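You operate a simulated robot arm through the tools that you are given. There is no shell and no other tool. Be economical: measure what you need, move in short steps, check, and stop when the job is done.

The job below is to be done with a simulated two-armed robot. You get a single attempt, and the scene is never put back.

Task
Take the rag from the crate end of the blue bench and lay it out flat on the checking end of the blue bench.

The check looks at the end state, three seconds after you hand in, the way a careful person would. Anything else that was tipped, shoved, dropped, spilled or broken makes it a failure.

Robot
Two 7-joint arms with two-finger parallel grippers on one trunk, on a base that drives. Base frame: it is fixed to the floor where the robot stands at the start and does not move with it; the origin is under the middle of the robot, x ahead of it, y to its left, z up. Lengths are in cm, angles in degrees, forces in N, time in s.
The left shoulder is at the start at [7, 16.3, 109.5], the right one opposite. Places, roughly: checking end of the blue bench [70, -90, 80]. Payload 3.43 kg a hand.
The TCP of each hand is the grasp point between the finger pads, 3.4 cm short of the fingertips. In the tool frame z runs along the fingers and y along their closing line. Largest opening 12.8 cm; finger width 2.4, thickness 1.2; the body of the gripper, 4.8 by 13 cm, starts 9.6 cm behind the TCP.
Orientation is that of the tool frame in the base frame, as a unit quaternion [w, x, y, z]. With the fingers straight down and closing along the base's y, the tool's x points along the base's -x, its y along +y and its z along -z.

Tools
- The arms move only by the tool arm_command. It takes "left_increments", "right_increments" or both (then of equal length, played together; a hand with none holds still); each is a list of rows, each a list of 7 numbers: the turn, a rotation vector about the base's x, y, z in degrees, then the shift along the base's x, y, z in cm, then the opening, from 0 (shut) to 1 (fully open). In form: [[wx, wy, wz, tx, ty, tz, gripper], ...]. A call has 1 to 10 rows; each row shifts and turns the commanded pose from where the row before left it. Each row takes 0.2 s and may step no farther than 5 cm and 8.6 degrees from the row before; otherwise, or with a gripper value out of range, the whole call is refused. A pose out of reach is approached as far as the arm can. The call stops where the force on the tool passes 40 N (or 10 N more than at its start, if that is more) or the arm is blocked; 0.2 s more then pass. Each finger travels about 15.3 cm/s and halts on what it meets, pressing with about 34 N; the grip force reading is that of the motor and also rises with nothing between the fingers. The clock runs only during rows and for 0.2 s after the last one: add rows that do not move to give the fingers time. The reply holds the time, the measured pose of the TCP, the force on the tool along the base axes, the opening and the grip force, in the units named above and with some noise.
- Cameras (640 x 400 px; columns grow to the right, rows downward): "scene" is now at [14.31, -5.54, 132.17]; the picture's right is [-0.46, -0.89, 0.00], its down [-0.53, 0.27, -0.80] and it looks along [0.71, -0.36, -0.60] (base axes); focal length 268 px, centre (320, 200). "left" rides on the left gripper at [7.6, 1.1, -16] in its tool frame; the picture's right is [-0.15, 0.99, 0.00], its down [-0.88, -0.13, -0.46] and it looks along [-0.45, -0.07, 0.89] (tool axes); focal length 234 px, centre (320, 200). "right" rides on the right gripper at [7.6, -1.1, -16] in its tool frame; the picture's right is [0.15, 0.99, 0.00], its down [-0.88, 0.13, -0.46] and it looks along [-0.45, 0.07, 0.89] (tool axes); focal length 234 px, centre (320, 200). There is no depth. A picture from a camera that has moved, and an enlarged one, comes with that camera's place and axes in the base frame and with its lens. The place of the scene camera against the robot may be out by one fixed shift of up to 2.5 cm in any direction.
- snapshot(camera): a new picture of that camera. The clock stands still meanwhile.
- slide_trunk(by): slides the trunk up (or, below 0, down) by that many cm; the arms and the scene camera ride with it, the base frame stays. It gives what a move gives, with no picture.
- roll_base(legs): drives the robot by 1 to 6 legs, each [ahead, left, turn to the left] in cm, cm and degrees, along the robot's own axes; the way and the turn of a leg run together, so that a leg with both is an arc; at most 150 cm and 180 degrees a leg. The arms and the cameras ride along, it lands a little off, and it stops where it bumps. It gives what a move gives.
- aim_head(pan, tilt): turns the head with the scene camera to pan (to the left, within 86 degrees either way) and tilt (down, from -29 to 69), counted from straight ahead of the robot. It gives what a move gives.
- close_up(camera, box): a new picture of the part [left, top, right, bottom] of that camera's present view, enlarged. The clock stands still meanwhile.
- close_job(): hands the job in; it is judged then, once.

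Work in short steps. Places have to be worked out from the pictures, the camera data and where the tool is seen: move nearer, look again, correct. Check each grasp and each placing, and mend what went wrong. You have 120 turns and 88 pictures in all, those below and enlarged ones among them. Open the grippers and draw the arms clear of the work before you hand the job in, unless the task says otherwise; then end with one line.

The tools are called after "Emit:" by a JSON object that holds its "method" and its "body". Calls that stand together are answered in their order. arm_command: Moves the arms, as the interface text tells. Its arguments: {"type":"object","properties":{"left_increments":{"type":"array"},"right_increments":{"type":"array"}},"required":[]} The other tools are called the same way: slide_trunk (by) slides the trunk up or down; roll_base (legs) drives the base; aim_head (pan, tilt) turns the head that bears the scene camera; snapshot (camera) takes a picture; close_up (camera, box) takes an enlarged picture of a part of a camera's view; close_job () hands the job in.

At the start:

```text
t: 0.0
left_eef_pos: [51.99, -4.11, 100.93]
left_ee_rot: [0.0, 0.0, 1.0, 0.0]
left_force: [-0.3, -0.2, -0.9]
left_width: 12.78
left_finger_force: 0.0
right_eef_pos: [48.27, -49.24, 104.35]
right_ee_rot: [0.0, 0.001, 1.0, 0.0]
right_force: [-0.3, -0.2, 0.1]
right_width: 12.8
right_finger_force: 0.0
trunk travel left (down, up): [-57.5, 36.5]
robot x, y, heading: [0.08, 0.09, -0.1]
head pan, tilt: [-27.1, 36.8]
```

scene: 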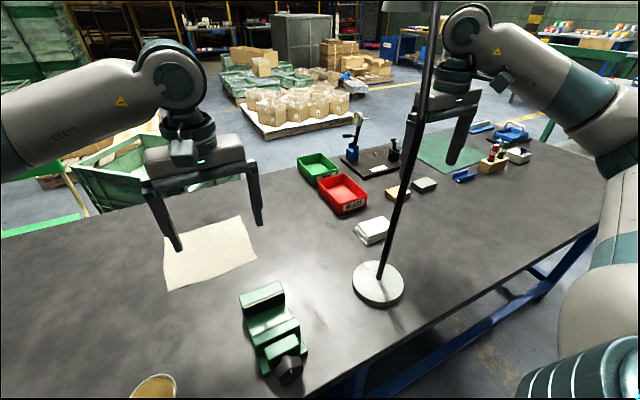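
right: 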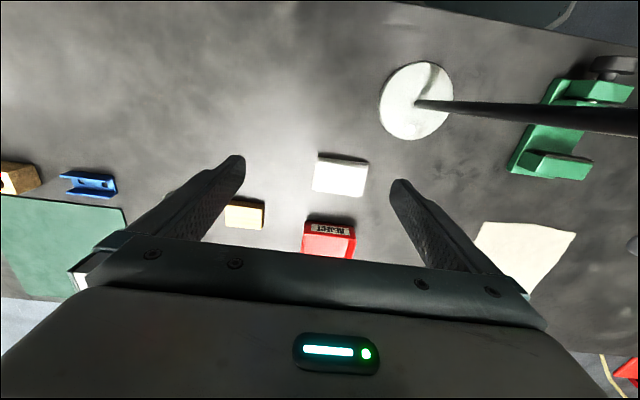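
left: 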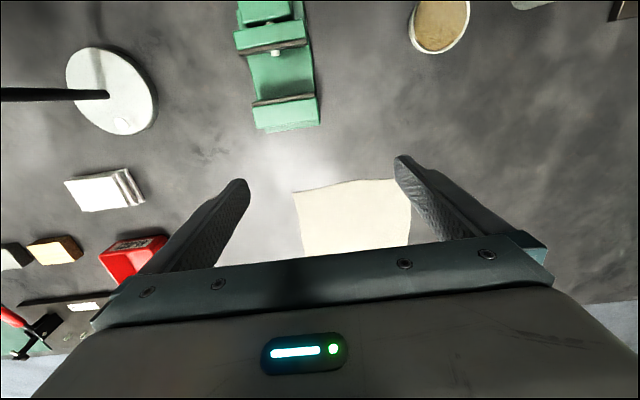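

I'll take a closer look at the checking end and at the rag before moving anything.

Emit:
{"method": "close_up", "body": {"camera": "scene", "box": [340, 90, 600, 252]}}

Emit:
{"method": "close_up", "body": {"camera": "scene", "box": [60, 180, 420, 400]}}

```text
2.46 times, centred on (470, 171) of scene
camera zoom: at [14.31, -5.54, 132.17], right [-0.46, -0.89, 0.0], down [-0.53, 0.27, -0.8], along [0.71, -0.36, -0.6], focal length 661 px, centre (-49, 271)
```

zoom: 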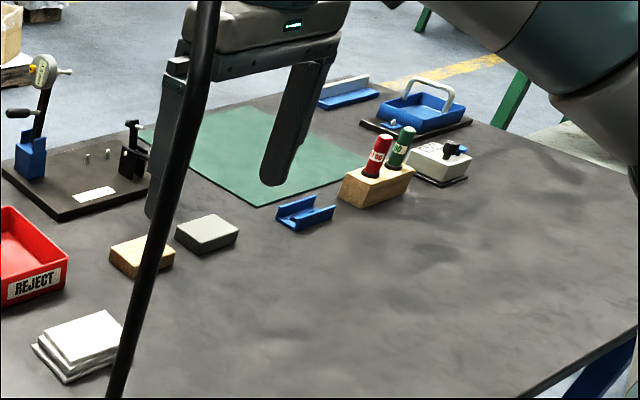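

```text
1.78 times, centred on (240, 290) of scene
camera zoom: at [14.31, -5.54, 132.17], right [-0.46, -0.89, 0.0], down [-0.53, 0.27, -0.8], along [0.71, -0.36, -0.6], focal length 477 px, centre (462, 40)
```

zoom: 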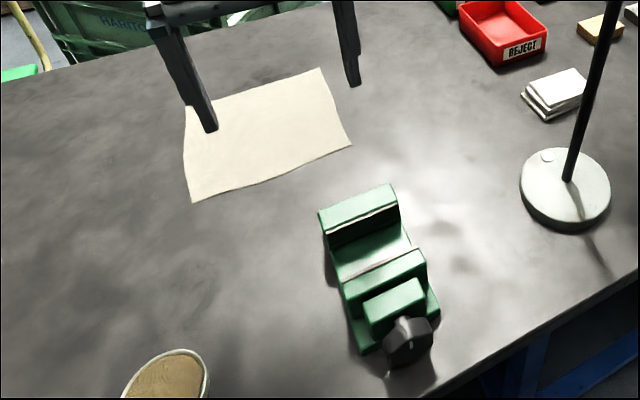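

The cream cloth lies near [76,-1]. I'll look at the rest of the crate end, in case another rag lies there.

Emit:
{"method": "aim_head", "body": {"pan": 30, "tilt": 40}}

Emit:
{"method": "snapshot", "body": {"camera": "scene"}}

```text
t: 1.3
left_eef_pos: [51.94, -4.1, 100.94]
left_ee_rot: [0.0, 0.0, 1.0, 0.0]
left_force: [0.4, -0.1, 0.2]
left_width: 12.79
left_finger_force: 0.0
right_eef_pos: [48.17, -49.46, 104.26]
right_ee_rot: [0.0, 0.0, 1.0, 0.0]
right_force: [-0.1, -0.2, -0.6]
right_width: 12.81
right_finger_force: 0.1
trunk travel left (down, up): [-57.5, 36.5]
robot x, y, heading: [0.02, 0.01, -0.1]
head pan, tilt: [30.0, 40.0]
```

```text
82 pictures are left
camera scene: at [13.93, 2.67, 131.69], right [0.5, -0.87, 0.0], down [-0.56, -0.32, -0.77], along [0.66, 0.38, -0.64], focal length 268 px, centre (320, 200)
```

scene: 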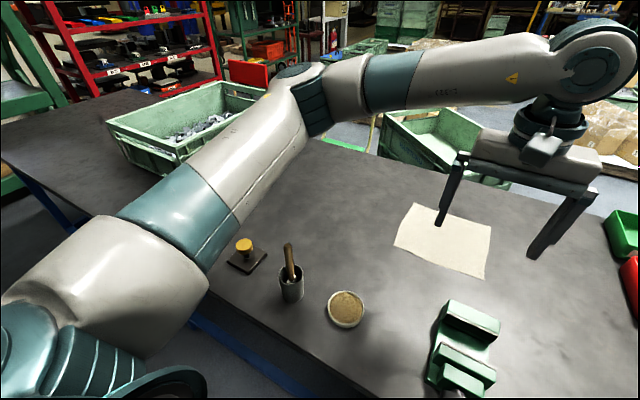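

The cream cloth is the only rag I can see. It covers roughly x 68–90, y −13–11. The lamp pole near [46,-39] is a hazard, so I'll check its upper part, then look at the right side of the robot, where I'll drive later.

Emit:
{"method": "aim_head", "body": {"pan": -40, "tilt": 0}}

Emit:
{"method": "snapshot", "body": {"camera": "scene"}}

Emit:
{"method": "aim_head", "body": {"pan": -80, "tilt": 45}}

Emit:
{"method": "snapshot", "body": {"camera": "scene"}}

Emit:
{"method": "aim_head", "body": {"pan": 80, "tilt": 45}}

Emit:
{"method": "snapshot", "body": {"camera": "scene"}}

```text
t: 2.7
left_eef_pos: [51.93, -4.02, 101.02]
left_ee_rot: [0.0, -0.001, 1.0, 0.001]
left_force: [0.6, -0.6, 0.3]
left_width: 12.8
left_finger_force: 0.0
right_eef_pos: [48.25, -49.35, 104.32]
right_ee_rot: [0.0, 0.0, 1.0, 0.001]
right_force: [-0.7, -0.4, -0.5]
right_width: 12.8
right_finger_force: 0.0
trunk travel left (down, up): [-57.5, 36.5]
robot x, y, heading: [0.19, -0.08, 0.1]
head pan, tilt: [-40.0, 0.0]
```

```text
81 pictures are left
camera scene: at [13.46, -7.36, 138.06], right [-0.64, -0.77, 0.0], down [0.0, 0.0, -1.0], along [0.77, -0.64, 0.0], focal length 268 px, centre (320, 200)
```

scene: 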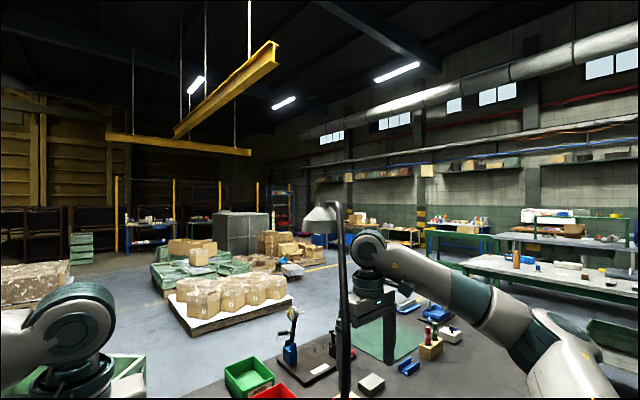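

```text
t: 3.8
left_eef_pos: [51.94, -4.02, 101.01]
left_ee_rot: [-0.001, -0.001, 1.0, 0.0]
left_force: [0.0, -0.9, 0.3]
left_width: 12.81
left_finger_force: 0.0
right_eef_pos: [48.23, -49.31, 104.38]
right_ee_rot: [0.0, 0.0, 1.0, -0.001]
right_force: [-0.2, -0.2, -1.0]
right_width: 12.81
right_finger_force: 0.0
trunk travel left (down, up): [-57.5, 36.5]
robot x, y, heading: [-0.0, 0.08, -0.1]
head pan, tilt: [-80.0, 45.0]
```

```text
80 pictures are left
camera scene: at [7.98, -9.59, 130.97], right [-0.98, -0.17, 0.0], down [-0.12, 0.7, -0.71], along [0.12, -0.7, -0.71], focal length 268 px, centre (320, 200)
```

scene: 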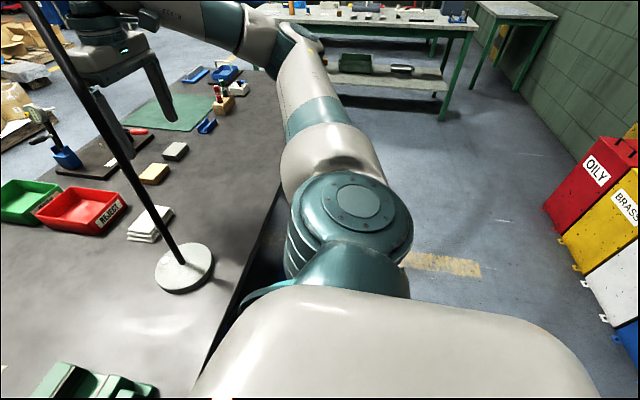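

```text
t: 6.2
left_eef_pos: [51.99, -3.96, 101.12]
left_ee_rot: [0.0, 0.0, 1.0, 0.0]
left_force: [0.4, 0.6, 0.3]
left_width: 12.78
left_finger_force: 0.0
right_eef_pos: [48.29, -49.2, 104.42]
right_ee_rot: [0.001, 0.0, 1.0, 0.0]
right_force: [0.0, -0.3, 0.2]
right_width: 12.78
right_finger_force: 0.2
trunk travel left (down, up): [-57.5, 36.5]
robot x, y, heading: [-0.27, 0.18, 0.1]
head pan, tilt: [80.0, 45.0]
```

```text
79 pictures are left
camera scene: at [7.98, 6.43, 130.97], right [0.98, -0.17, 0.0], down [-0.12, -0.7, -0.71], along [0.12, 0.7, -0.71], focal length 268 px, centre (320, 200)
```

scene: 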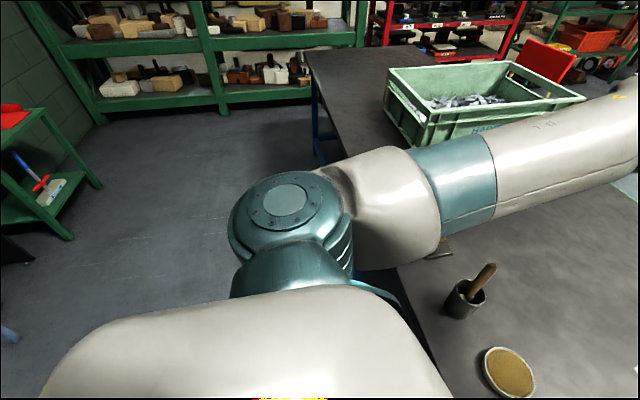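

The lamp is about 65 cm tall and its pole stands upright at about [46,-39]. I'll draw the right hand back clear of it before shifting the base left.

Emit:
{"method": "arm_command", "body": {"right_increments": [[0, 0, 0, -4.5, 0, 0, 1], [0, 0, 0, -4.5, 0, 0, 1], [0, 0, 0, -4.5, 0, 0, 1], [0, 0, 0, -4.5, 0, 0, 1], [0, 0, 0, 0, 0, 0, 1]]}}

Emit:
{"method": "roll_base", "body": {"legs": [[0, 16, 0]]}}

Emit:
{"method": "aim_head", "body": {"pan": -20, "tilt": 40}}

Emit:
{"method": "snapshot", "body": {"camera": "scene"}}

```text
t: 7.5
left_eef_pos: [52.0, -4.19, 101.0]
left_ee_rot: [0.0, 0.0, 1.0, 0.001]
left_force: [0.8, 0.5, -0.3]
left_width: 12.8
left_finger_force: 0.0
right_eef_pos: [32.46, -47.47, 102.28]
right_ee_rot: [-0.032, 0.0, 0.999, 0.0]
right_force: [-0.1, -0.2, 4.2]
right_width: 12.83
right_finger_force: 0.1
right hand out of reach, approached as far as the arm can: row 3, 4
trunk travel left (down, up): [-57.5, 36.5]
robot x, y, heading: [0.0, 0.06, 0.1]
head pan, tilt: [80.0, 45.0]
```

```text
t: 8.9
left_eef_pos: [51.84, 11.81, 101.04]
left_ee_rot: [0.001, 0.0, 1.0, 0.0]
left_force: [0.1, -0.5, 0.8]
left_width: 12.78
left_finger_force: 0.1
right_eef_pos: [32.95, -31.38, 104.02]
right_ee_rot: [0.0, 0.0, 1.0, 0.0]
right_force: [0.5, 0.2, 0.0]
right_width: 12.82
right_finger_force: 0.0
trunk travel left (down, up): [-57.5, 36.5]
robot x, y, heading: [-0.25, 15.9, -0.0]
head pan, tilt: [80.0, 45.0]
```

```text
t: 10.6
left_eef_pos: [52.0, 11.96, 101.0]
left_ee_rot: [0.0, 0.001, 1.0, 0.0]
left_force: [0.5, 0.4, -0.2]
left_width: 12.79
left_finger_force: 0.1
right_eef_pos: [32.85, -31.37, 103.99]
right_ee_rot: [0.001, 0.0, 1.0, 0.0]
right_force: [0.8, -0.5, 0.0]
right_width: 12.84
right_finger_force: 0.0
trunk travel left (down, up): [-57.5, 36.5]
robot x, y, heading: [-0.21, 15.98, -0.0]
head pan, tilt: [-20.0, 40.0]
```

```text
78 pictures are left
camera scene: at [14.54, 11.5, 131.69], right [-0.34, -0.94, 0.0], down [-0.6, 0.22, -0.77], along [0.72, -0.26, -0.64], focal length 268 px, centre (320, 200)
```

scene: 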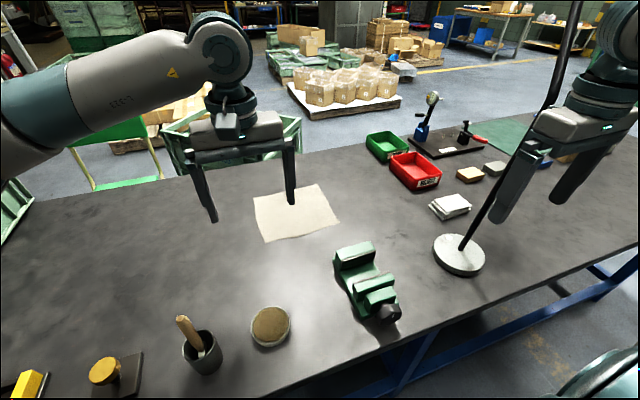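

The cloth's corners now work out at x 69–91, y −14–10. The right hand clears the pole on the robot's side. I'll move it left and then forward over the cloth's near right corner.

Emit:
{"method": "arm_command", "body": {"right_increments": [[0, 0, 0, 0, 4.8, 0, 1], [0, 0, 0, 0, 4.8, 0, 1], [0, 0, 0, 0, 4.8, 0, 1], [0, 0, 0, 4, 1.5, 0, 1], [0, 0, 0, 4.5, 0, 0, 1], [0, 0, 0, 4.5, 0, 0, 1], [0, 0, 0, 4.5, 0, 0, 1], [0, 0, 0, 4.5, 0, 0, 1], [0, 0, 0, 4.5, 0, 0, 1], [0, 0, 0, 4.5, 0, 0, 1]]}}

Emit:
{"method": "snapshot", "body": {"camera": "scene"}}

Emit:
{"method": "snapshot", "body": {"camera": "right"}}

```text
t: 12.8
left_eef_pos: [44.43, 5.82, 103.23]
left_ee_rot: [0.02, 0.059, 0.998, -0.009]
left_force: [-0.6, 0.8, 0.2]
left_width: 12.8
left_finger_force: 0.0
right_eef_pos: [52.86, -22.68, 107.37]
right_ee_rot: [0.025, 0.054, 0.998, -0.009]
right_force: [-0.1, 0.1, -0.5]
right_width: 12.8
right_finger_force: 0.0
trunk travel left (down, up): [-57.5, 36.5]
robot x, y, heading: [-3.34, 13.91, -6.7]
head pan, tilt: [-20.0, 40.0]
```

```text
77 pictures are left
camera scene: at [5.86, 10.53, 132.37], right [-0.45, -0.89, 0.0], down [-0.54, 0.27, -0.79], along [0.71, -0.36, -0.61], focal length 268 px, centre (320, 200)
```

scene: 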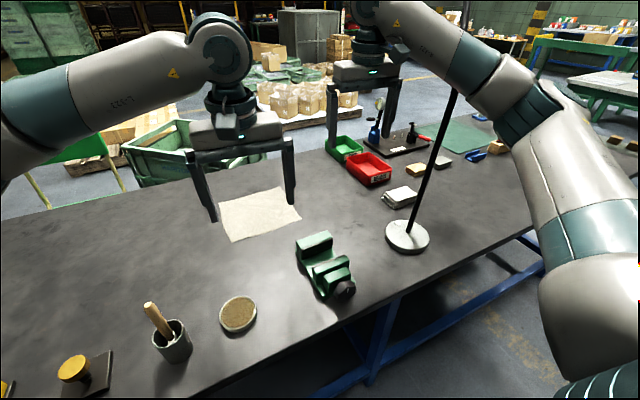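

```text
76 pictures are left
camera right: at [44.36, -22.71, 122.99], right [-0.04, 1.0, -0.02], down [0.87, 0.04, 0.5], along [0.5, 0.0, -0.87], focal length 234 px, centre (320, 200)
```

right: 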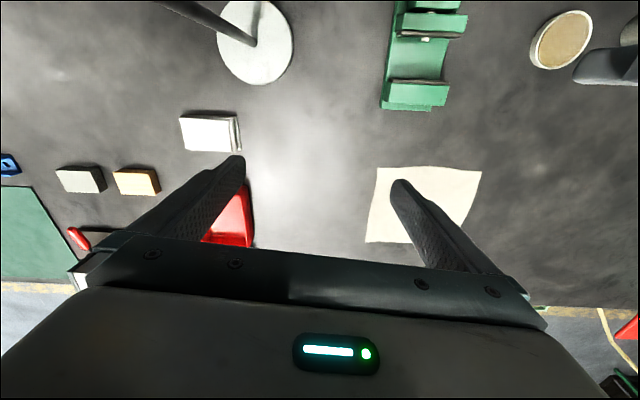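

The base got pushed (heading −6.7°), so the right forearm may be touching the lamp pole. I'll zoom in there.

Emit:
{"method": "close_up", "body": {"camera": "scene", "box": [340, 0, 600, 260]}}

```text
1.54 times, centred on (470, 130) of scene
camera zoom: at [5.86, 10.53, 132.37], right [-0.45, -0.89, 0.0], down [-0.54, 0.27, -0.79], along [0.71, -0.36, -0.61], focal length 413 px, centre (89, 308)
```

zoom: 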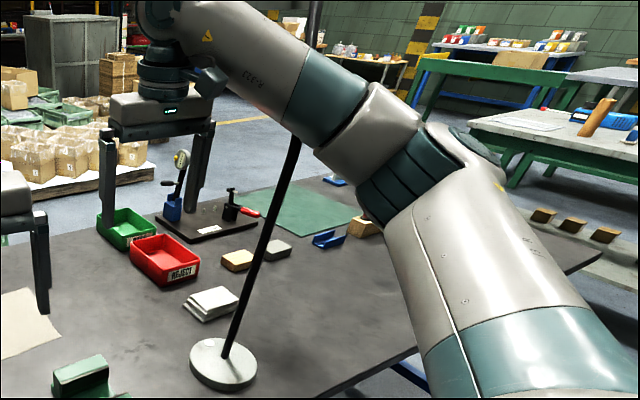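

The forearm is pressing on the robot side of the lamp pole. The lamp is still upright. I'll pull the arm straight back off it.

Emit:
{"method": "arm_command", "body": {"right_increments": [[0, 0, 0, -4, 0, 0, 1], [0, 0, 0, -4, 0, 0, 1], [0, 0, 0, -4, 0, 0, 1], [0, 0, 0, -4, 0, 0, 1], [0, 0, 0, 0, 0, 0, 1]]}}

Emit:
{"method": "snapshot", "body": {"camera": "scene"}}

```text
t: 14.0
left_eef_pos: [49.65, 10.31, 102.18]
left_ee_rot: [0.011, 0.015, 1.0, -0.002]
left_force: [0.0, -0.1, 0.5]
left_width: 12.82
left_finger_force: 0.1
right_eef_pos: [44.71, -17.19, 105.52]
right_ee_rot: [0.019, 0.016, 1.0, 0.0]
right_force: [0.1, 0.1, 0.2]
right_width: 12.79
right_finger_force: 0.0
trunk travel left (down, up): [-57.5, 36.5]
robot x, y, heading: [0.15, 15.57, -1.7]
head pan, tilt: [-20.0, 40.0]
```

```text
74 pictures are left
camera scene: at [11.63, 11.06, 131.89], right [-0.37, -0.93, -0.01], down [-0.58, 0.23, -0.78], along [0.73, -0.28, -0.63], focal length 268 px, centre (320, 200)
```

scene: 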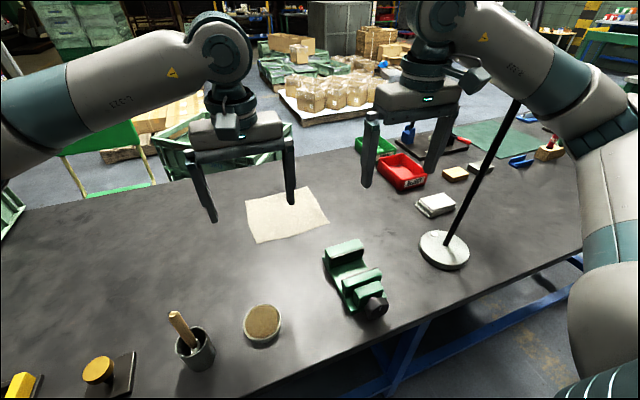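

The base springs back as the arm retreats (heading now −1.7°), so there's still slight contact. I'll retreat a bit more.

Emit:
{"method": "arm_command", "body": {"right_increments": [[0, 0, 0, -4, 0, 0, 1], [0, 0, 0, -4, 0, 0, 1], [0, 0, 0, 0, 0, 0, 1]]}}

Emit:
{"method": "roll_base", "body": {"legs": [[0, 14, 0]]}}

Emit:
{"method": "snapshot", "body": {"camera": "scene"}}

```text
t: 14.8
left_eef_pos: [51.59, 12.03, 101.12]
left_ee_rot: [0.002, -0.001, 1.0, 0.001]
left_force: [0.2, -0.6, 0.2]
left_width: 12.83
left_finger_force: 0.0
right_eef_pos: [39.53, -15.29, 103.79]
right_ee_rot: [-0.001, -0.001, 1.0, 0.0]
right_force: [-0.2, 0.7, 0.0]
right_width: 12.8
right_finger_force: 0.1
trunk travel left (down, up): [-57.5, 36.5]
robot x, y, heading: [0.08, 15.87, 0.1]
head pan, tilt: [-20.0, 40.0]
```

```text
t: 16.2
left_eef_pos: [51.99, 26.03, 101.02]
left_ee_rot: [0.0, -0.001, 1.0, 0.0]
left_force: [-0.1, 0.6, 0.2]
left_width: 12.79
left_finger_force: 0.0
right_eef_pos: [39.8, -1.42, 103.93]
right_ee_rot: [0.0, -0.002, 1.0, 0.0]
right_force: [-0.4, -0.4, 0.8]
right_width: 12.79
right_finger_force: 0.0
trunk travel left (down, up): [-57.5, 36.5]
robot x, y, heading: [-0.09, 30.02, 0.3]
head pan, tilt: [-20.0, 40.0]
```

```text
73 pictures are left
camera scene: at [14.49, 25.61, 131.7], right [-0.34, -0.94, 0.0], down [-0.6, 0.22, -0.77], along [0.72, -0.26, -0.64], focal length 268 px, centre (320, 200)
```

scene: 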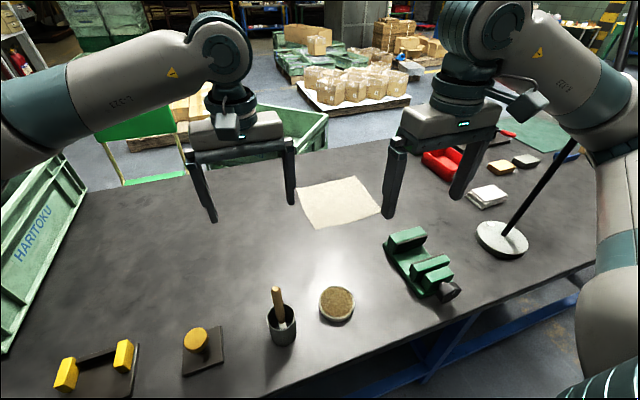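

Clear now, with the base back at heading ~0 and the lamp standing as before. I'll extend the right hand in small stages while watching the heading for contact.

Emit:
{"method": "arm_command", "body": {"right_increments": [[0, 0, 0, 4.5, 0, 0, 1], [0, 0, 0, 4.5, 0, 0, 1], [0, 0, 0, 4.5, 0, 0, 1], [0, 0, 0, 0, 0, 0, 1]]}}

Emit:
{"method": "arm_command", "body": {"right_increments": [[0, 0, 0, 4, -1.5, 0, 1], [0, 0, 0, 4, -1.5, 0, 1], [0, 0, 0, 4, -1.5, 0, 1], [0, 0, 0, 0, 0, 0, 1]]}}

Emit:
{"method": "snapshot", "body": {"camera": "scene"}}

```text
t: 17.2
left_eef_pos: [51.89, 25.92, 100.93]
left_ee_rot: [0.0, -0.001, 1.0, -0.001]
left_force: [-0.2, 0.3, -0.3]
left_width: 12.79
left_finger_force: 0.1
right_eef_pos: [53.28, -1.33, 103.88]
right_ee_rot: [0.0, -0.001, 1.0, 0.001]
right_force: [-0.2, -0.7, 0.4]
right_width: 12.8
right_finger_force: 0.1
trunk travel left (down, up): [-57.5, 36.5]
robot x, y, heading: [0.17, 29.68, -0.0]
head pan, tilt: [-20.0, 40.0]
```

```text
t: 18.2
left_eef_pos: [51.88, 26.09, 101.01]
left_ee_rot: [-0.001, -0.001, 1.0, 0.0]
left_force: [-0.2, 0.2, 0.9]
left_width: 12.8
left_finger_force: 0.1
right_eef_pos: [65.25, -5.87, 103.97]
right_ee_rot: [0.0, -0.001, 1.0, 0.0]
right_force: [-0.1, -0.5, 0.2]
right_width: 12.79
right_finger_force: 0.0
trunk travel left (down, up): [-57.5, 36.5]
robot x, y, heading: [0.05, 30.02, -0.0]
head pan, tilt: [-20.0, 40.0]
```

```text
72 pictures are left
camera scene: at [14.44, 25.59, 131.7], right [-0.34, -0.94, 0.0], down [-0.6, 0.22, -0.77], along [0.72, -0.26, -0.64], focal length 268 px, centre (320, 200)
```

scene: 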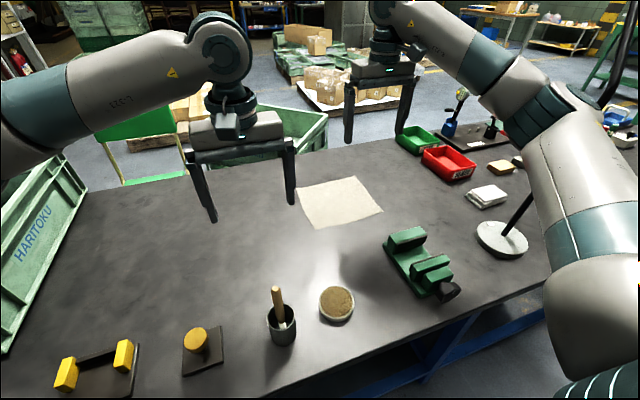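

No contact. Now I'll bring both hands over the cloth's near corners, partly closed, and look from the wrists.

Emit:
{"method": "arm_command", "body": {"right_increments": [[0, 0, 0, 2, -2, 0, 0.4], [0, 0, 0, 2, -2, 0, 0.4], [0, 0, 0, 1, 0, -3, 0.4], [0, 0, 0, 0, 0, -3, 0.4], [0, 0, 0, 0, 0, -3, 0.4], [0, 0, 0, 0, 0, 0, 0.4]], "left_increments": [[0, 0, 0, 3.5, -3, 0, 0.4], [0, 0, 0, 3.5, -3, 0, 0.4], [0, 0, 0, 3.5, -3, 0, 0.4], [0, 0, 0, 3.5, -3.5, 0, 0.4], [0, 0, 0, 3.5, -3.5, 0, 0.4], [0, 0, 0, 0, -2, -2, 0.4]]}}

Emit:
{"method": "snapshot", "body": {"camera": "scene"}}

Emit:
{"method": "snapshot", "body": {"camera": "right"}}

Emit:
{"method": "snapshot", "body": {"camera": "left"}}

```text
t: 19.6
left_eef_pos: [68.8, 11.66, 99.46]
left_ee_rot: [0.001, -0.001, 1.0, -0.002]
left_force: [0.0, -0.1, -0.8]
left_width: 5.1
left_finger_force: 0.0
left hand out of reach, approached as far as the arm can: row 5, 6
right_eef_pos: [70.58, -9.5, 94.8]
right_ee_rot: [0.0, -0.001, 1.0, 0.0]
right_force: [-0.9, -0.6, -0.3]
right_width: 5.11
right_finger_force: 0.1
trunk travel left (down, up): [-57.5, 36.5]
robot x, y, heading: [-0.14, 30.02, -0.0]
head pan, tilt: [-20.0, 40.0]
```

```text
71 pictures are left
camera scene: at [14.65, 25.85, 131.69], right [-0.34, -0.94, 0.0], down [-0.61, 0.22, -0.77], along [0.72, -0.26, -0.64], focal length 268 px, centre (320, 200)
```

scene: 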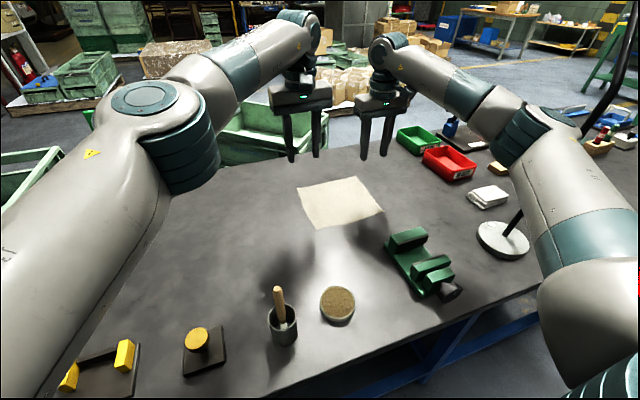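

```text
70 pictures are left
camera right: at [62.99, -10.66, 110.68], right [-0.15, 0.99, 0.0], down [0.88, 0.13, 0.45], along [0.45, 0.07, -0.89], focal length 234 px, centre (320, 200)
```

right: 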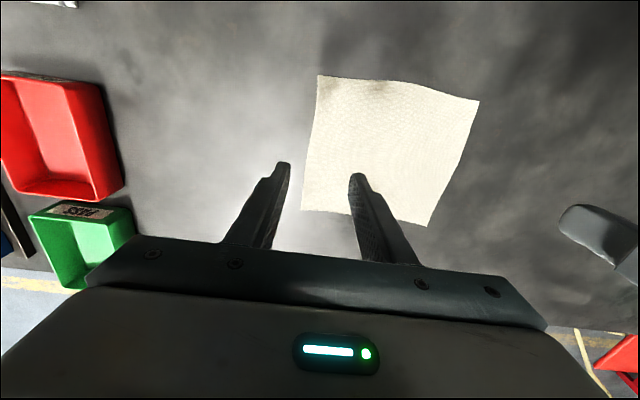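

```text
69 pictures are left
camera left: at [61.3, 12.87, 115.41], right [0.14, 0.99, 0.0], down [0.88, -0.13, 0.46], along [0.45, -0.07, -0.89], focal length 234 px, centre (320, 200)
```

left: 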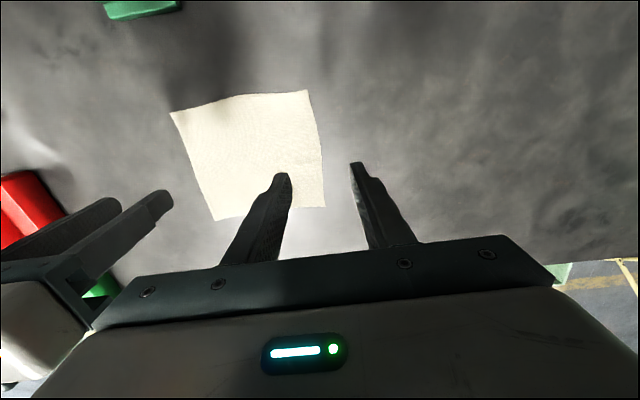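

Judged from directly below the hands, the cloth spans about x 62.4–85 and y −11–11. I'll move to [64.5, ±8.5], descend to z≈80, and look again.

Emit:
{"method": "arm_command", "body": {"right_increments": [[0, 0, 0, -3, 0.5, -3, 0.4], [0, 0, 0, -3, 0.5, -3, 0.4], [0, 0, 0, 0, 0, -4, 0.4], [0, 0, 0, 0, 0, -4, 0.4], [0, 0, 0, 0, 0, 0, 0.4], [0, 0, 0, 0, 0, 0, 0.4]], "left_increments": [[0, 0, 0, -2.3, -0.5, -3, 0.4], [0, 0, 0, -2, -0.5, -3, 0.4], [0, 0, 0, 0, -1, -4, 0.4], [0, 0, 0, 0, -1, -4, 0.4], [0, 0, 0, 0, 0, -4, 0.4], [0, 0, 0, 0, 0, 0, 0.4]]}}

Emit:
{"method": "snapshot", "body": {"camera": "scene"}}

Emit:
{"method": "snapshot", "body": {"camera": "right"}}

Emit:
{"method": "snapshot", "body": {"camera": "left"}}

```text
t: 21.0
left_eef_pos: [64.44, 8.43, 81.62]
left_ee_rot: [0.001, -0.001, 1.0, 0.0]
left_force: [0.8, 0.1, 0.3]
left_width: 5.13
left_finger_force: 0.0
right_eef_pos: [64.46, -8.75, 80.97]
right_ee_rot: [0.0, -0.001, 1.0, 0.0]
right_force: [-0.6, -0.1, -0.2]
right_width: 5.11
right_finger_force: 0.1
trunk travel left (down, up): [-57.5, 36.5]
robot x, y, heading: [0.2, 29.71, 0.1]
head pan, tilt: [-20.0, 40.0]
```

```text
68 pictures are left
camera scene: at [14.5, 25.59, 131.69], right [-0.34, -0.94, 0.0], down [-0.6, 0.22, -0.77], along [0.72, -0.26, -0.64], focal length 268 px, centre (320, 200)
```

scene: 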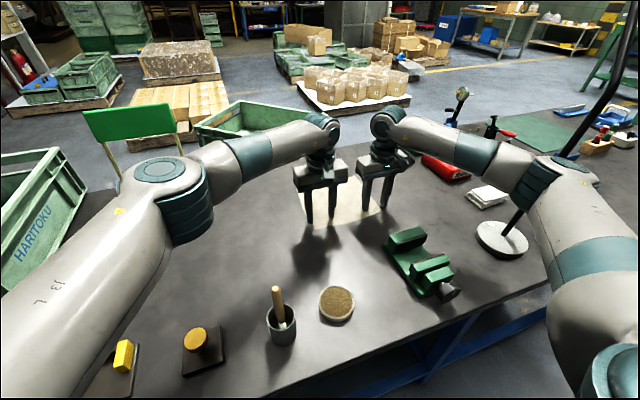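

```text
67 pictures are left
camera right: at [56.87, -9.95, 96.73], right [-0.15, 0.99, 0.0], down [0.88, 0.13, 0.46], along [0.45, 0.07, -0.89], focal length 234 px, centre (320, 200)
```

right: 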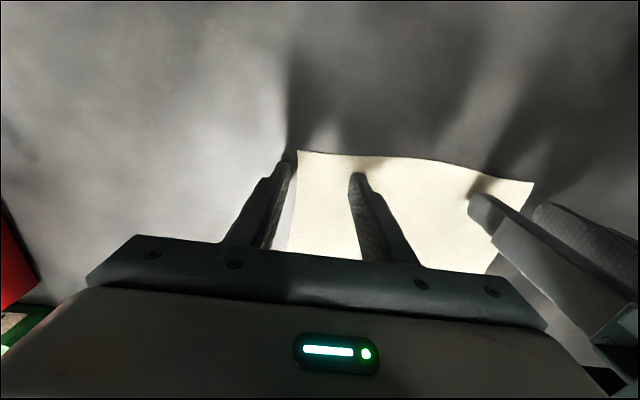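

```text
66 pictures are left
camera left: at [56.9, 9.58, 97.54], right [0.14, 0.99, 0.0], down [0.88, -0.13, 0.46], along [0.45, -0.07, -0.89], focal length 234 px, centre (320, 200)
```

left: 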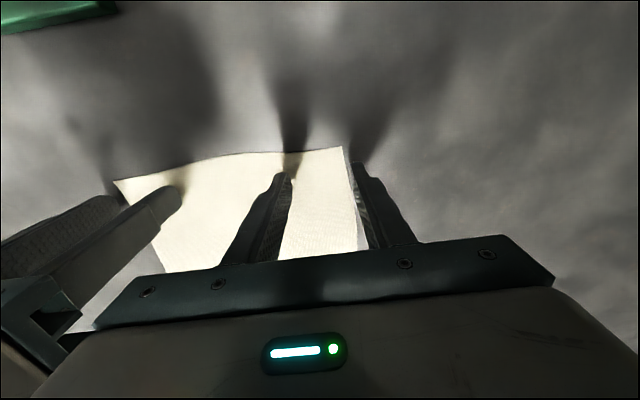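

The near edge is at x≈63.7 and the cloth spans y ±11. I'll shift in to x≈65.7 and y≈±7.3, and descend so the fingertips sit just above the cloth.

Emit:
{"method": "arm_command", "body": {"right_increments": [[0, 0, 0, 1.2, 1.4, -2, 0.35], [0, 0, 0, 0, 0, -2.4, 0.35], [0, 0, 0, 0, 0, 0, 0.35], [0, 0, 0, 0, 0, 0, 0.35]], "left_increments": [[0, 0, 0, 1.2, -1.1, -2.5, 0.35], [0, 0, 0, 0, 0, -2.5, 0.35], [0, 0, 0, 0, 0, 0, 0.35], [0, 0, 0, 0, 0, 0, 0.35]]}}

Emit:
{"method": "arm_command", "body": {"right_increments": [[0, 0, 0, 0, 0, -0.5, 0.35], [0, 0, 0, 0, 0, -0.5, 0.35], [0, 0, 0, 0, 0, 0, 0.35]], "left_increments": [[0, 0, 0, 0, 0, -0.5, 0.35], [0, 0, 0, 0, 0, -0.5, 0.35], [0, 0, 0, 0, 0, 0, 0.35]]}}

```text
t: 21.4
left_eef_pos: [65.37, 7.55, 80.56]
left_ee_rot: [0.005, 0.001, 1.0, -0.002]
left_force: [-4.0, 0.2, 22.2]
left_width: 4.53
left_finger_force: 0.8
left hand out of reach, approached as far as the arm can: row 1
right_eef_pos: [65.66, -7.72, 80.43]
right_ee_rot: [0.009, 0.0, 1.0, 0.002]
right_force: [-3.5, 0.7, 17.6]
right_width: 4.43
right_finger_force: 0.1
trunk travel left (down, up): [-57.5, 36.5]
robot x, y, heading: [-0.1, 29.57, -0.0]
head pan, tilt: [-20.0, 40.0]
stopped in row 2 (right hand): the force on the tool passed its limit (the readings are from after the stop); the commanded pose is now the measured one
```

```text
t: 21.8
left_eef_pos: [65.44, 7.46, 80.49]
left_ee_rot: [0.009, -0.001, 1.0, -0.003]
left_force: [-2.7, 1.4, 26.8]
left_width: 4.55
left_finger_force: 0.6
right_eef_pos: [65.87, -7.76, 80.4]
right_ee_rot: [0.014, 0.001, 1.0, 0.002]
right_force: [-1.0, 0.1, 19.3]
right_width: 4.46
right_finger_force: 0.0
trunk travel left (down, up): [-57.5, 36.5]
robot x, y, heading: [-0.06, 30.17, -0.1]
head pan, tilt: [-20.0, 40.0]
stopped in row 2 (left hand): the force on the tool passed its limit (the readings are from after the stop); the commanded pose is now the measured one
```

Contact is at TCP z≈80.4, so the bench top is really at about z=77, and that brings the scene and wrist views into agreement (near edge x≈62.4). I'll lift slightly, shift toward the edge, and look again.

Emit:
{"method": "arm_command", "body": {"right_increments": [[0, 0, 0, 0, 0, 1, 0.35], [0, 0, 0, -1.3, 0.2, 0, 0.35], [0, 0, 0, 0, 0, 0, 0.35]], "left_increments": [[0, 0, 0, 0, 0, 1, 0.35], [0, 0, 0, -1.0, 0, 0, 0.35], [0, 0, 0, 0, 0, 0, 0.35]]}}

Emit:
{"method": "snapshot", "body": {"camera": "right"}}

Emit:
{"method": "snapshot", "body": {"camera": "left"}}

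```text
t: 22.6
left_eef_pos: [64.68, 7.4, 80.84]
left_ee_rot: [0.006, -0.001, 1.0, -0.002]
left_force: [-0.3, -0.8, -0.1]
left_width: 4.49
left_finger_force: 0.1
right_eef_pos: [64.68, -7.72, 80.79]
right_ee_rot: [0.009, 0.002, 1.0, 0.001]
right_force: [0.3, -0.1, -0.3]
right_width: 4.44
right_finger_force: 0.1
trunk travel left (down, up): [-57.5, 36.5]
robot x, y, heading: [0.35, 29.66, 0.3]
head pan, tilt: [-20.0, 40.0]
```

```text
65 pictures are left
camera right: at [56.81, -8.87, 96.54], right [-0.14, 0.99, 0.0], down [0.87, 0.13, 0.47], along [0.47, 0.07, -0.88], focal length 234 px, centre (320, 200)
```

right: 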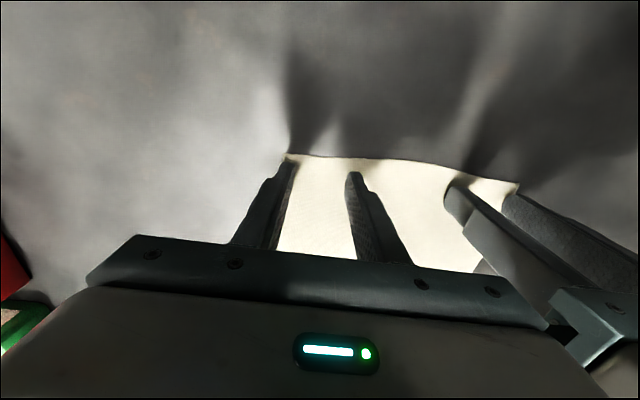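

```text
64 pictures are left
camera left: at [57.07, 8.64, 96.68], right [0.15, 0.99, 0.0], down [0.88, -0.13, 0.46], along [0.46, -0.07, -0.89], focal length 234 px, centre (320, 200)
```

left: 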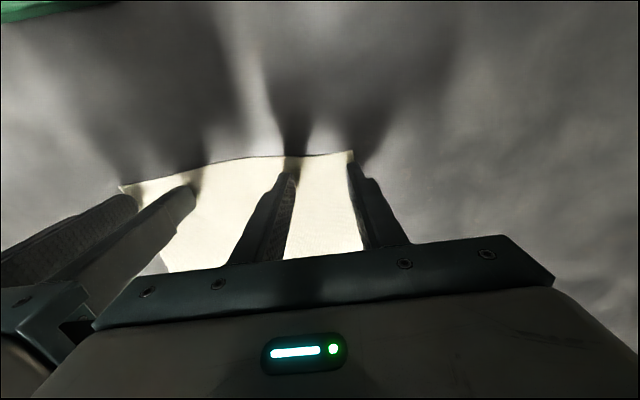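

The fingers straddle both near corners. I'll press down lightly and close both grippers together.

Emit:
{"method": "arm_command", "body": {"right_increments": [[0, 0, 0, 0, 0.4, -0.3, 0.35], [0, 0, 0, 0, 0, -0.35, 0.35], [0, 0, 0, 0, 0, 0, 0], [0, 0, 0, 0, 0, 0, 0], [0, 0, 0, 0, 0, 0, 0], [0, 0, 0, 0, 0, 0, 0]], "left_increments": [[0, 0, 0, 0, -0.4, -0.3, 0.35], [0, 0, 0, 0, 0, -0.4, 0.35], [0, 0, 0, 0, 0, 0, 0], [0, 0, 0, 0, 0, 0, 0], [0, 0, 0, 0, 0, 0, 0], [0, 0, 0, 0, 0, 0, 0]]}}

Emit:
{"method": "snapshot", "body": {"camera": "right"}}

Emit:
{"method": "snapshot", "body": {"camera": "left"}}

```text
t: 24.0
left_eef_pos: [64.56, 7.12, 80.54]
left_ee_rot: [0.008, -0.001, 1.0, -0.004]
left_force: [3.3, 0.7, 20.8]
left_width: 0.0
left_finger_force: 32.7
right_eef_pos: [64.43, -7.27, 80.54]
right_ee_rot: [0.012, 0.002, 1.0, 0.001]
right_force: [1.9, -0.5, 11.5]
right_width: 0.2
right_finger_force: 34.0
trunk travel left (down, up): [-57.5, 36.5]
robot x, y, heading: [-0.1, 29.69, 0.1]
head pan, tilt: [-20.0, 40.0]
```

```text
63 pictures are left
camera right: at [56.55, -8.33, 96.21], right [-0.14, 0.99, 0.0], down [0.87, 0.13, 0.48], along [0.47, 0.07, -0.88], focal length 234 px, centre (320, 200)
```

right: 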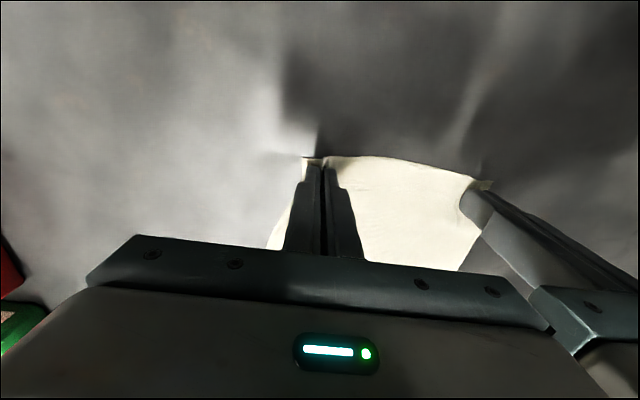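

```text
62 pictures are left
camera left: at [56.86, 8.39, 96.32], right [0.15, 0.99, 0.0], down [0.87, -0.13, 0.47], along [0.46, -0.07, -0.88], focal length 234 px, centre (320, 200)
```

left: 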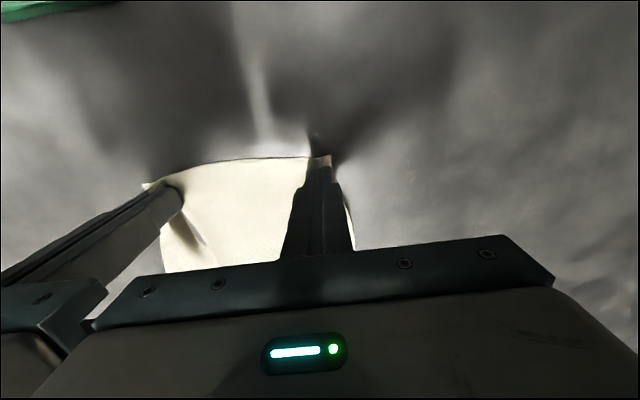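

The cloth gathered at both corners. I'll lift 4 cm and check that it comes up.

Emit:
{"method": "arm_command", "body": {"right_increments": [[0, 0, 0, 0, 0, 1.5, 0], [0, 0, 0, 0, 0, 1.5, 0], [0, 0, 0, 0, 0, 2, 0], [0, 0, 0, 0, 0, 0, 0]], "left_increments": [[0, 0, 0, 0, 0, 1.5, 0], [0, 0, 0, 0, 0, 1.5, 0], [0, 0, 0, 0, 0, 2, 0], [0, 0, 0, 0, 0, 0, 0]]}}

Emit:
{"method": "snapshot", "body": {"camera": "right"}}

Emit:
{"method": "close_up", "body": {"camera": "scene", "box": [260, 120, 440, 260]}}

```text
t: 25.0
left_eef_pos: [64.72, 6.89, 85.15]
left_ee_rot: [0.006, 0.0, 1.0, -0.002]
left_force: [0.3, 0.5, -0.1]
left_width: 0.0
left_finger_force: 33.1
right_eef_pos: [64.54, -7.32, 85.37]
right_ee_rot: [0.01, 0.002, 1.0, 0.002]
right_force: [0.4, 0.4, -0.8]
right_width: 0.2
right_finger_force: 34.0
trunk travel left (down, up): [-57.5, 36.5]
robot x, y, heading: [0.32, 30.04, 0.2]
head pan, tilt: [-20.0, 40.0]
```

```text
61 pictures are left
camera right: at [56.73, -8.47, 101.01], right [-0.14, 0.99, 0.0], down [0.87, 0.13, 0.47], along [0.47, 0.07, -0.88], focal length 234 px, centre (320, 200)
```

right: 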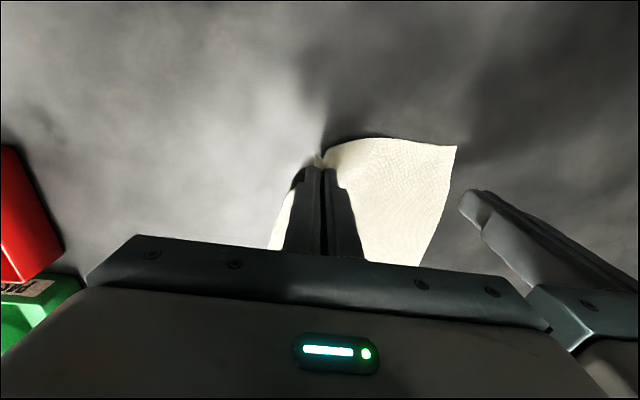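

```text
2.86 times, centred on (350, 190) of scene
camera zoom: at [14.57, 25.57, 131.69], right [-0.34, -0.94, 0.0], down [-0.6, 0.22, -0.77], along [0.72, -0.26, -0.64], focal length 767 px, centre (234, 229)
```

zoom: 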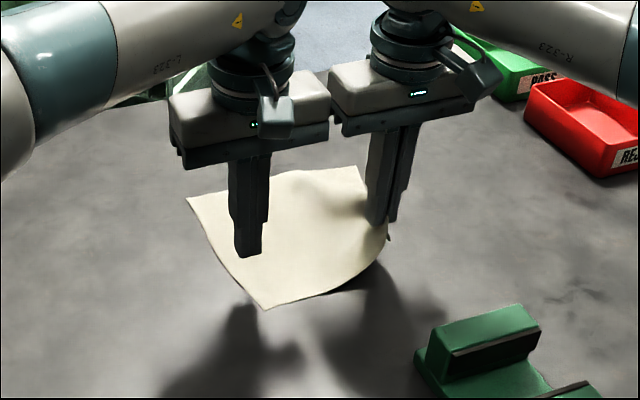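

The right hand holds its corner, but the left slipped off. I'll lower the right, open the left, and look at the left corner.

Emit:
{"method": "arm_command", "body": {"right_increments": [[0, 0, 0, 0, 0, -2, 0], [0, 0, 0, 0, 0, -2, 0], [0, 0, 0, 0, 0, 0, 0], [0, 0, 0, 0, 0, 0, 0]], "left_increments": [[0, 0, 0, 0, 0, 0, 0.4], [0, 0, 0, 0, 0, 0, 0.4], [0, 0, 0, 0, 0, 0, 0.4], [0, 0, 0, 0, 0, 0, 0.4]]}}

Emit:
{"method": "snapshot", "body": {"camera": "left"}}

```text
t: 26.0
left_eef_pos: [64.7, 6.96, 85.2]
left_ee_rot: [0.005, 0.0, 1.0, -0.002]
left_force: [0.5, -1.0, 0.4]
left_width: 5.13
left_finger_force: 0.1
right_eef_pos: [64.71, -7.23, 81.3]
right_ee_rot: [0.009, 0.001, 1.0, 0.002]
right_force: [-0.2, 0.2, 0.5]
right_width: 0.23
right_finger_force: 33.7
trunk travel left (down, up): [-57.5, 36.5]
robot x, y, heading: [0.1, 29.91, 0.1]
head pan, tilt: [-20.0, 40.0]
```

```text
59 pictures are left
camera left: at [57.09, 8.26, 101.04], right [0.15, 0.99, 0.0], down [0.88, -0.13, 0.47], along [0.46, -0.07, -0.89], focal length 234 px, centre (320, 200)
```

left: 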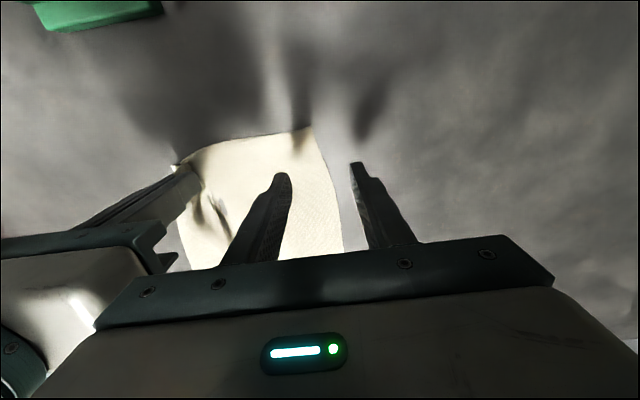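

The left corner now sits near [61.2,6.6]. Gripping it with the present orientation would put the two gripper bodies in collision. I'll raise the left hand and turn it 90° so it's slim in y.

Emit:
{"method": "arm_command", "body": {"left_increments": [[0, 0, 0, 0, 1, 4, 0.35], [0, 0, -8.5, 0, 1, 2, 0.35], [0, 0, -8.5, 0, 1, 0, 0.35], [0, 0, -8.5, 0, 0, 0, 0.35], [0, 0, -8.5, 0, 0, 0, 0.35], [0, 0, -8.5, 0, 0, 0, 0.35], [0, 0, -8.5, 0, 0, 0, 0.35]]}}

Emit:
{"method": "arm_command", "body": {"left_increments": [[0, 0, -8.5, 0, 0, 0, 0.35], [0, 0, -8.5, 0, 0, 0, 0.35], [0, 0, -8.5, 0, 0, 0, 0.35], [0, 0, -8.5, 0, 0, 0, 0.35], [0, 0, -5, 0, 0, 0, 0.35], [0, 0, 0, 0, 0, 0, 0.35]]}}

Emit:
{"method": "snapshot", "body": {"camera": "left"}}

```text
t: 27.6
left_eef_pos: [64.72, 9.95, 91.22]
left_ee_rot: [0.003, 0.432, 0.902, -0.005]
left_force: [-0.2, -0.1, 0.6]
left_width: 4.48
left_finger_force: 0.2
right_eef_pos: [64.75, -7.28, 81.23]
right_ee_rot: [0.01, 0.002, 1.0, 0.001]
right_force: [-0.2, 0.1, 0.2]
right_width: 0.17
right_finger_force: 33.9
trunk travel left (down, up): [-57.5, 36.5]
robot x, y, heading: [0.13, 29.92, -0.0]
head pan, tilt: [-20.0, 40.0]
```

```text
t: 29.0
left_eef_pos: [64.75, 10.03, 91.23]
left_ee_rot: [0.004, 0.475, 0.88, -0.005]
left_force: [0.1, 0.1, -0.3]
left_width: 4.47
left_finger_force: 0.1
left hand out of reach, approached as far as the arm can: row 2, 3, 4, 5
right_eef_pos: [64.73, -7.14, 81.33]
right_ee_rot: [0.009, 0.001, 1.0, 0.002]
right_force: [-0.5, 0.0, 0.4]
right_width: 0.21
right_finger_force: 34.1
trunk travel left (down, up): [-57.5, 36.5]
robot x, y, heading: [0.28, 30.21, 0.4]
head pan, tilt: [-20.0, 40.0]
```

```text
58 pictures are left
camera left: at [61.52, 17.24, 107.08], right [0.91, 0.42, 0.0], down [0.37, -0.8, 0.47], along [0.19, -0.42, -0.88], focal length 234 px, centre (320, 200)
```

left: 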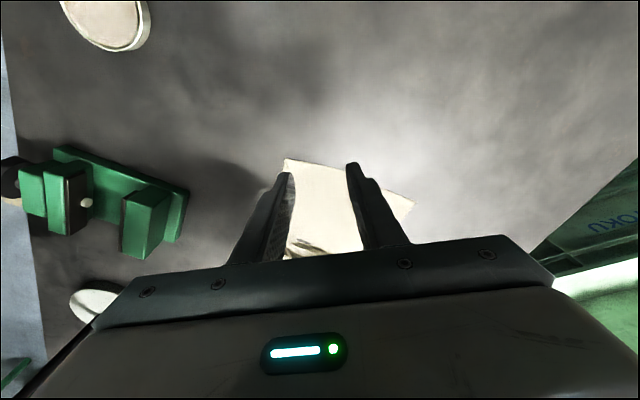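

The wrist stops at a 57° turn, but that lines up with the cloth's corner diagonal and clears the right hand. The corner is at [61.5,6.9], so I'll move to [64,4.8], press a bit harder, and close.

Emit:
{"method": "arm_command", "body": {"left_increments": [[0, 0, 0, -0.3, -2.6, -3, 0.35], [0, 0, 0, -0.4, -2.6, -3, 0.35], [0, 0, 0, 0, 0, -3, 0.35], [0, 0, 0, 0, 0, 0, 0.35], [0, 0, 0, 0, 0, 0, 0.35]]}}

Emit:
{"method": "snapshot", "body": {"camera": "left"}}

```text
t: 30.2
left_eef_pos: [64.74, 9.08, 86.69]
left_ee_rot: [0.005, 0.472, 0.881, -0.006]
left_force: [1.4, 0.3, 0.0]
left_width: 4.49
left_finger_force: 0.0
left hand out of reach, approached as far as the arm can: row 1, 2
right_eef_pos: [64.62, -7.19, 81.11]
right_ee_rot: [0.009, 0.001, 1.0, 0.002]
right_force: [0.5, -0.1, -0.9]
right_width: 0.19
right_finger_force: 33.3
trunk travel left (down, up): [-57.5, 36.5]
robot x, y, heading: [0.14, 30.22, 0.2]
head pan, tilt: [-20.0, 40.0]
```

```text
57 pictures are left
camera left: at [61.53, 16.27, 102.42], right [0.9, 0.43, 0.0], down [0.38, -0.8, 0.47], along [0.2, -0.42, -0.88], focal length 234 px, centre (320, 200)
```

left: 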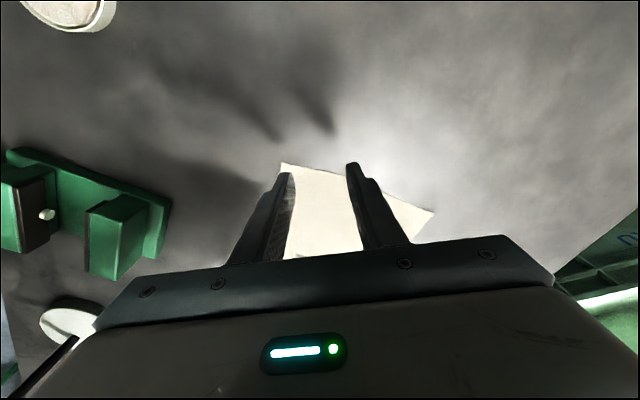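

The left wrist limit also blocks the sideways motion. I'll turn the left back to about −43° and yaw the right −20° in place, so the bodies stay parallel enough to clear each other.

Emit:
{"method": "arm_command", "body": {"left_increments": [[0, 0, 6, 0, 0, 2, 0.32], [0, 0, 6.5, 0, 0, 2, 0.32], [0, 0, 0, 0, 0, 0, 0.32], [0, 0, 0, 0, 0, 0, 0.32]], "right_increments": [[0, 0, -7, 0, 0, 0, 0], [0, 0, -7, 0, 0, 0, 0], [0, 0, -6, 0, 0, 0, 0], [0, 0, 0, 0, 0, 0, 0]]}}

Emit:
{"method": "snapshot", "body": {"camera": "left"}}

Emit:
{"method": "close_up", "body": {"camera": "scene", "box": [260, 120, 440, 260]}}

```text
t: 31.2
left_eef_pos: [64.61, 9.0, 90.74]
left_ee_rot: [0.004, 0.376, 0.927, -0.005]
left_force: [0.1, -0.3, 0.0]
left_width: 4.12
left_finger_force: 0.1
right_eef_pos: [64.64, -7.2, 81.28]
right_ee_rot: [0.011, 0.175, 0.984, -0.001]
right_force: [-0.4, -0.4, 0.2]
right_width: 0.2
right_finger_force: 33.5
trunk travel left (down, up): [-57.5, 36.5]
robot x, y, heading: [0.23, 29.82, 0.1]
head pan, tilt: [-20.0, 40.0]
```

```text
56 pictures are left
camera left: at [59.94, 15.33, 106.52], right [0.79, 0.61, 0.0], down [0.54, -0.7, 0.47], along [0.28, -0.37, -0.88], focal length 234 px, centre (320, 200)
```

left: 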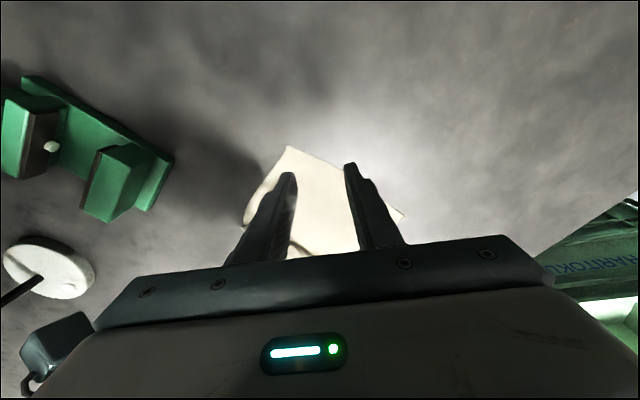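

```text
2.86 times, centred on (350, 190) of scene
camera zoom: at [14.55, 25.58, 131.69], right [-0.34, -0.94, 0.0], down [-0.6, 0.22, -0.77], along [0.72, -0.26, -0.64], focal length 767 px, centre (234, 229)
```

zoom: 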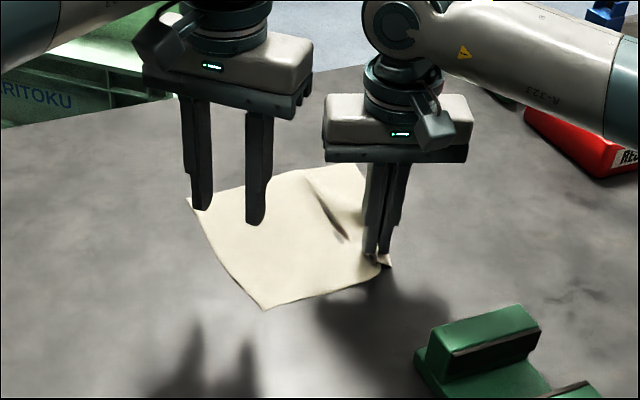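

The corner is still at [61.4,6.5]. Next I'll go over to [64,4.8] and descend.

Emit:
{"method": "arm_command", "body": {"left_increments": [[0, 0, 0, -0.3, -2.1, 0, 0.32], [0, 0, 0, -0.3, -2.1, -1, 0.32], [0, 0, 0, 0, 0, -4, 0.32], [0, 0, 0, 0, 0, -3.5, 0.32], [0, 0, 0, 0, 0, 0, 0.32], [0, 0, 0, 0, 0, 0, 0.32]]}}

Emit:
{"method": "snapshot", "body": {"camera": "left"}}

```text
t: 32.6
left_eef_pos: [64.16, 5.88, 82.79]
left_ee_rot: [0.003, 0.376, 0.927, -0.004]
left_force: [-0.3, -1.4, -0.8]
left_width: 4.08
left_finger_force: 0.1
left hand out of reach, approached as far as the arm can: row 2
right_eef_pos: [64.59, -7.4, 81.33]
right_ee_rot: [0.01, 0.175, 0.984, 0.0]
right_force: [-0.3, 0.1, 0.6]
right_width: 0.2
right_finger_force: 33.6
trunk travel left (down, up): [-57.5, 36.5]
robot x, y, heading: [0.28, 30.4, 0.4]
head pan, tilt: [-20.0, 40.0]
```

```text
54 pictures are left
camera left: at [59.51, 12.16, 98.5], right [0.79, 0.61, 0.0], down [0.54, -0.7, 0.47], along [0.28, -0.37, -0.89], focal length 234 px, centre (320, 200)
```

left: 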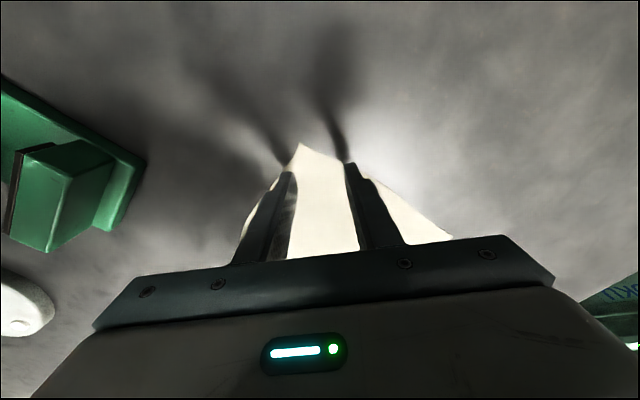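

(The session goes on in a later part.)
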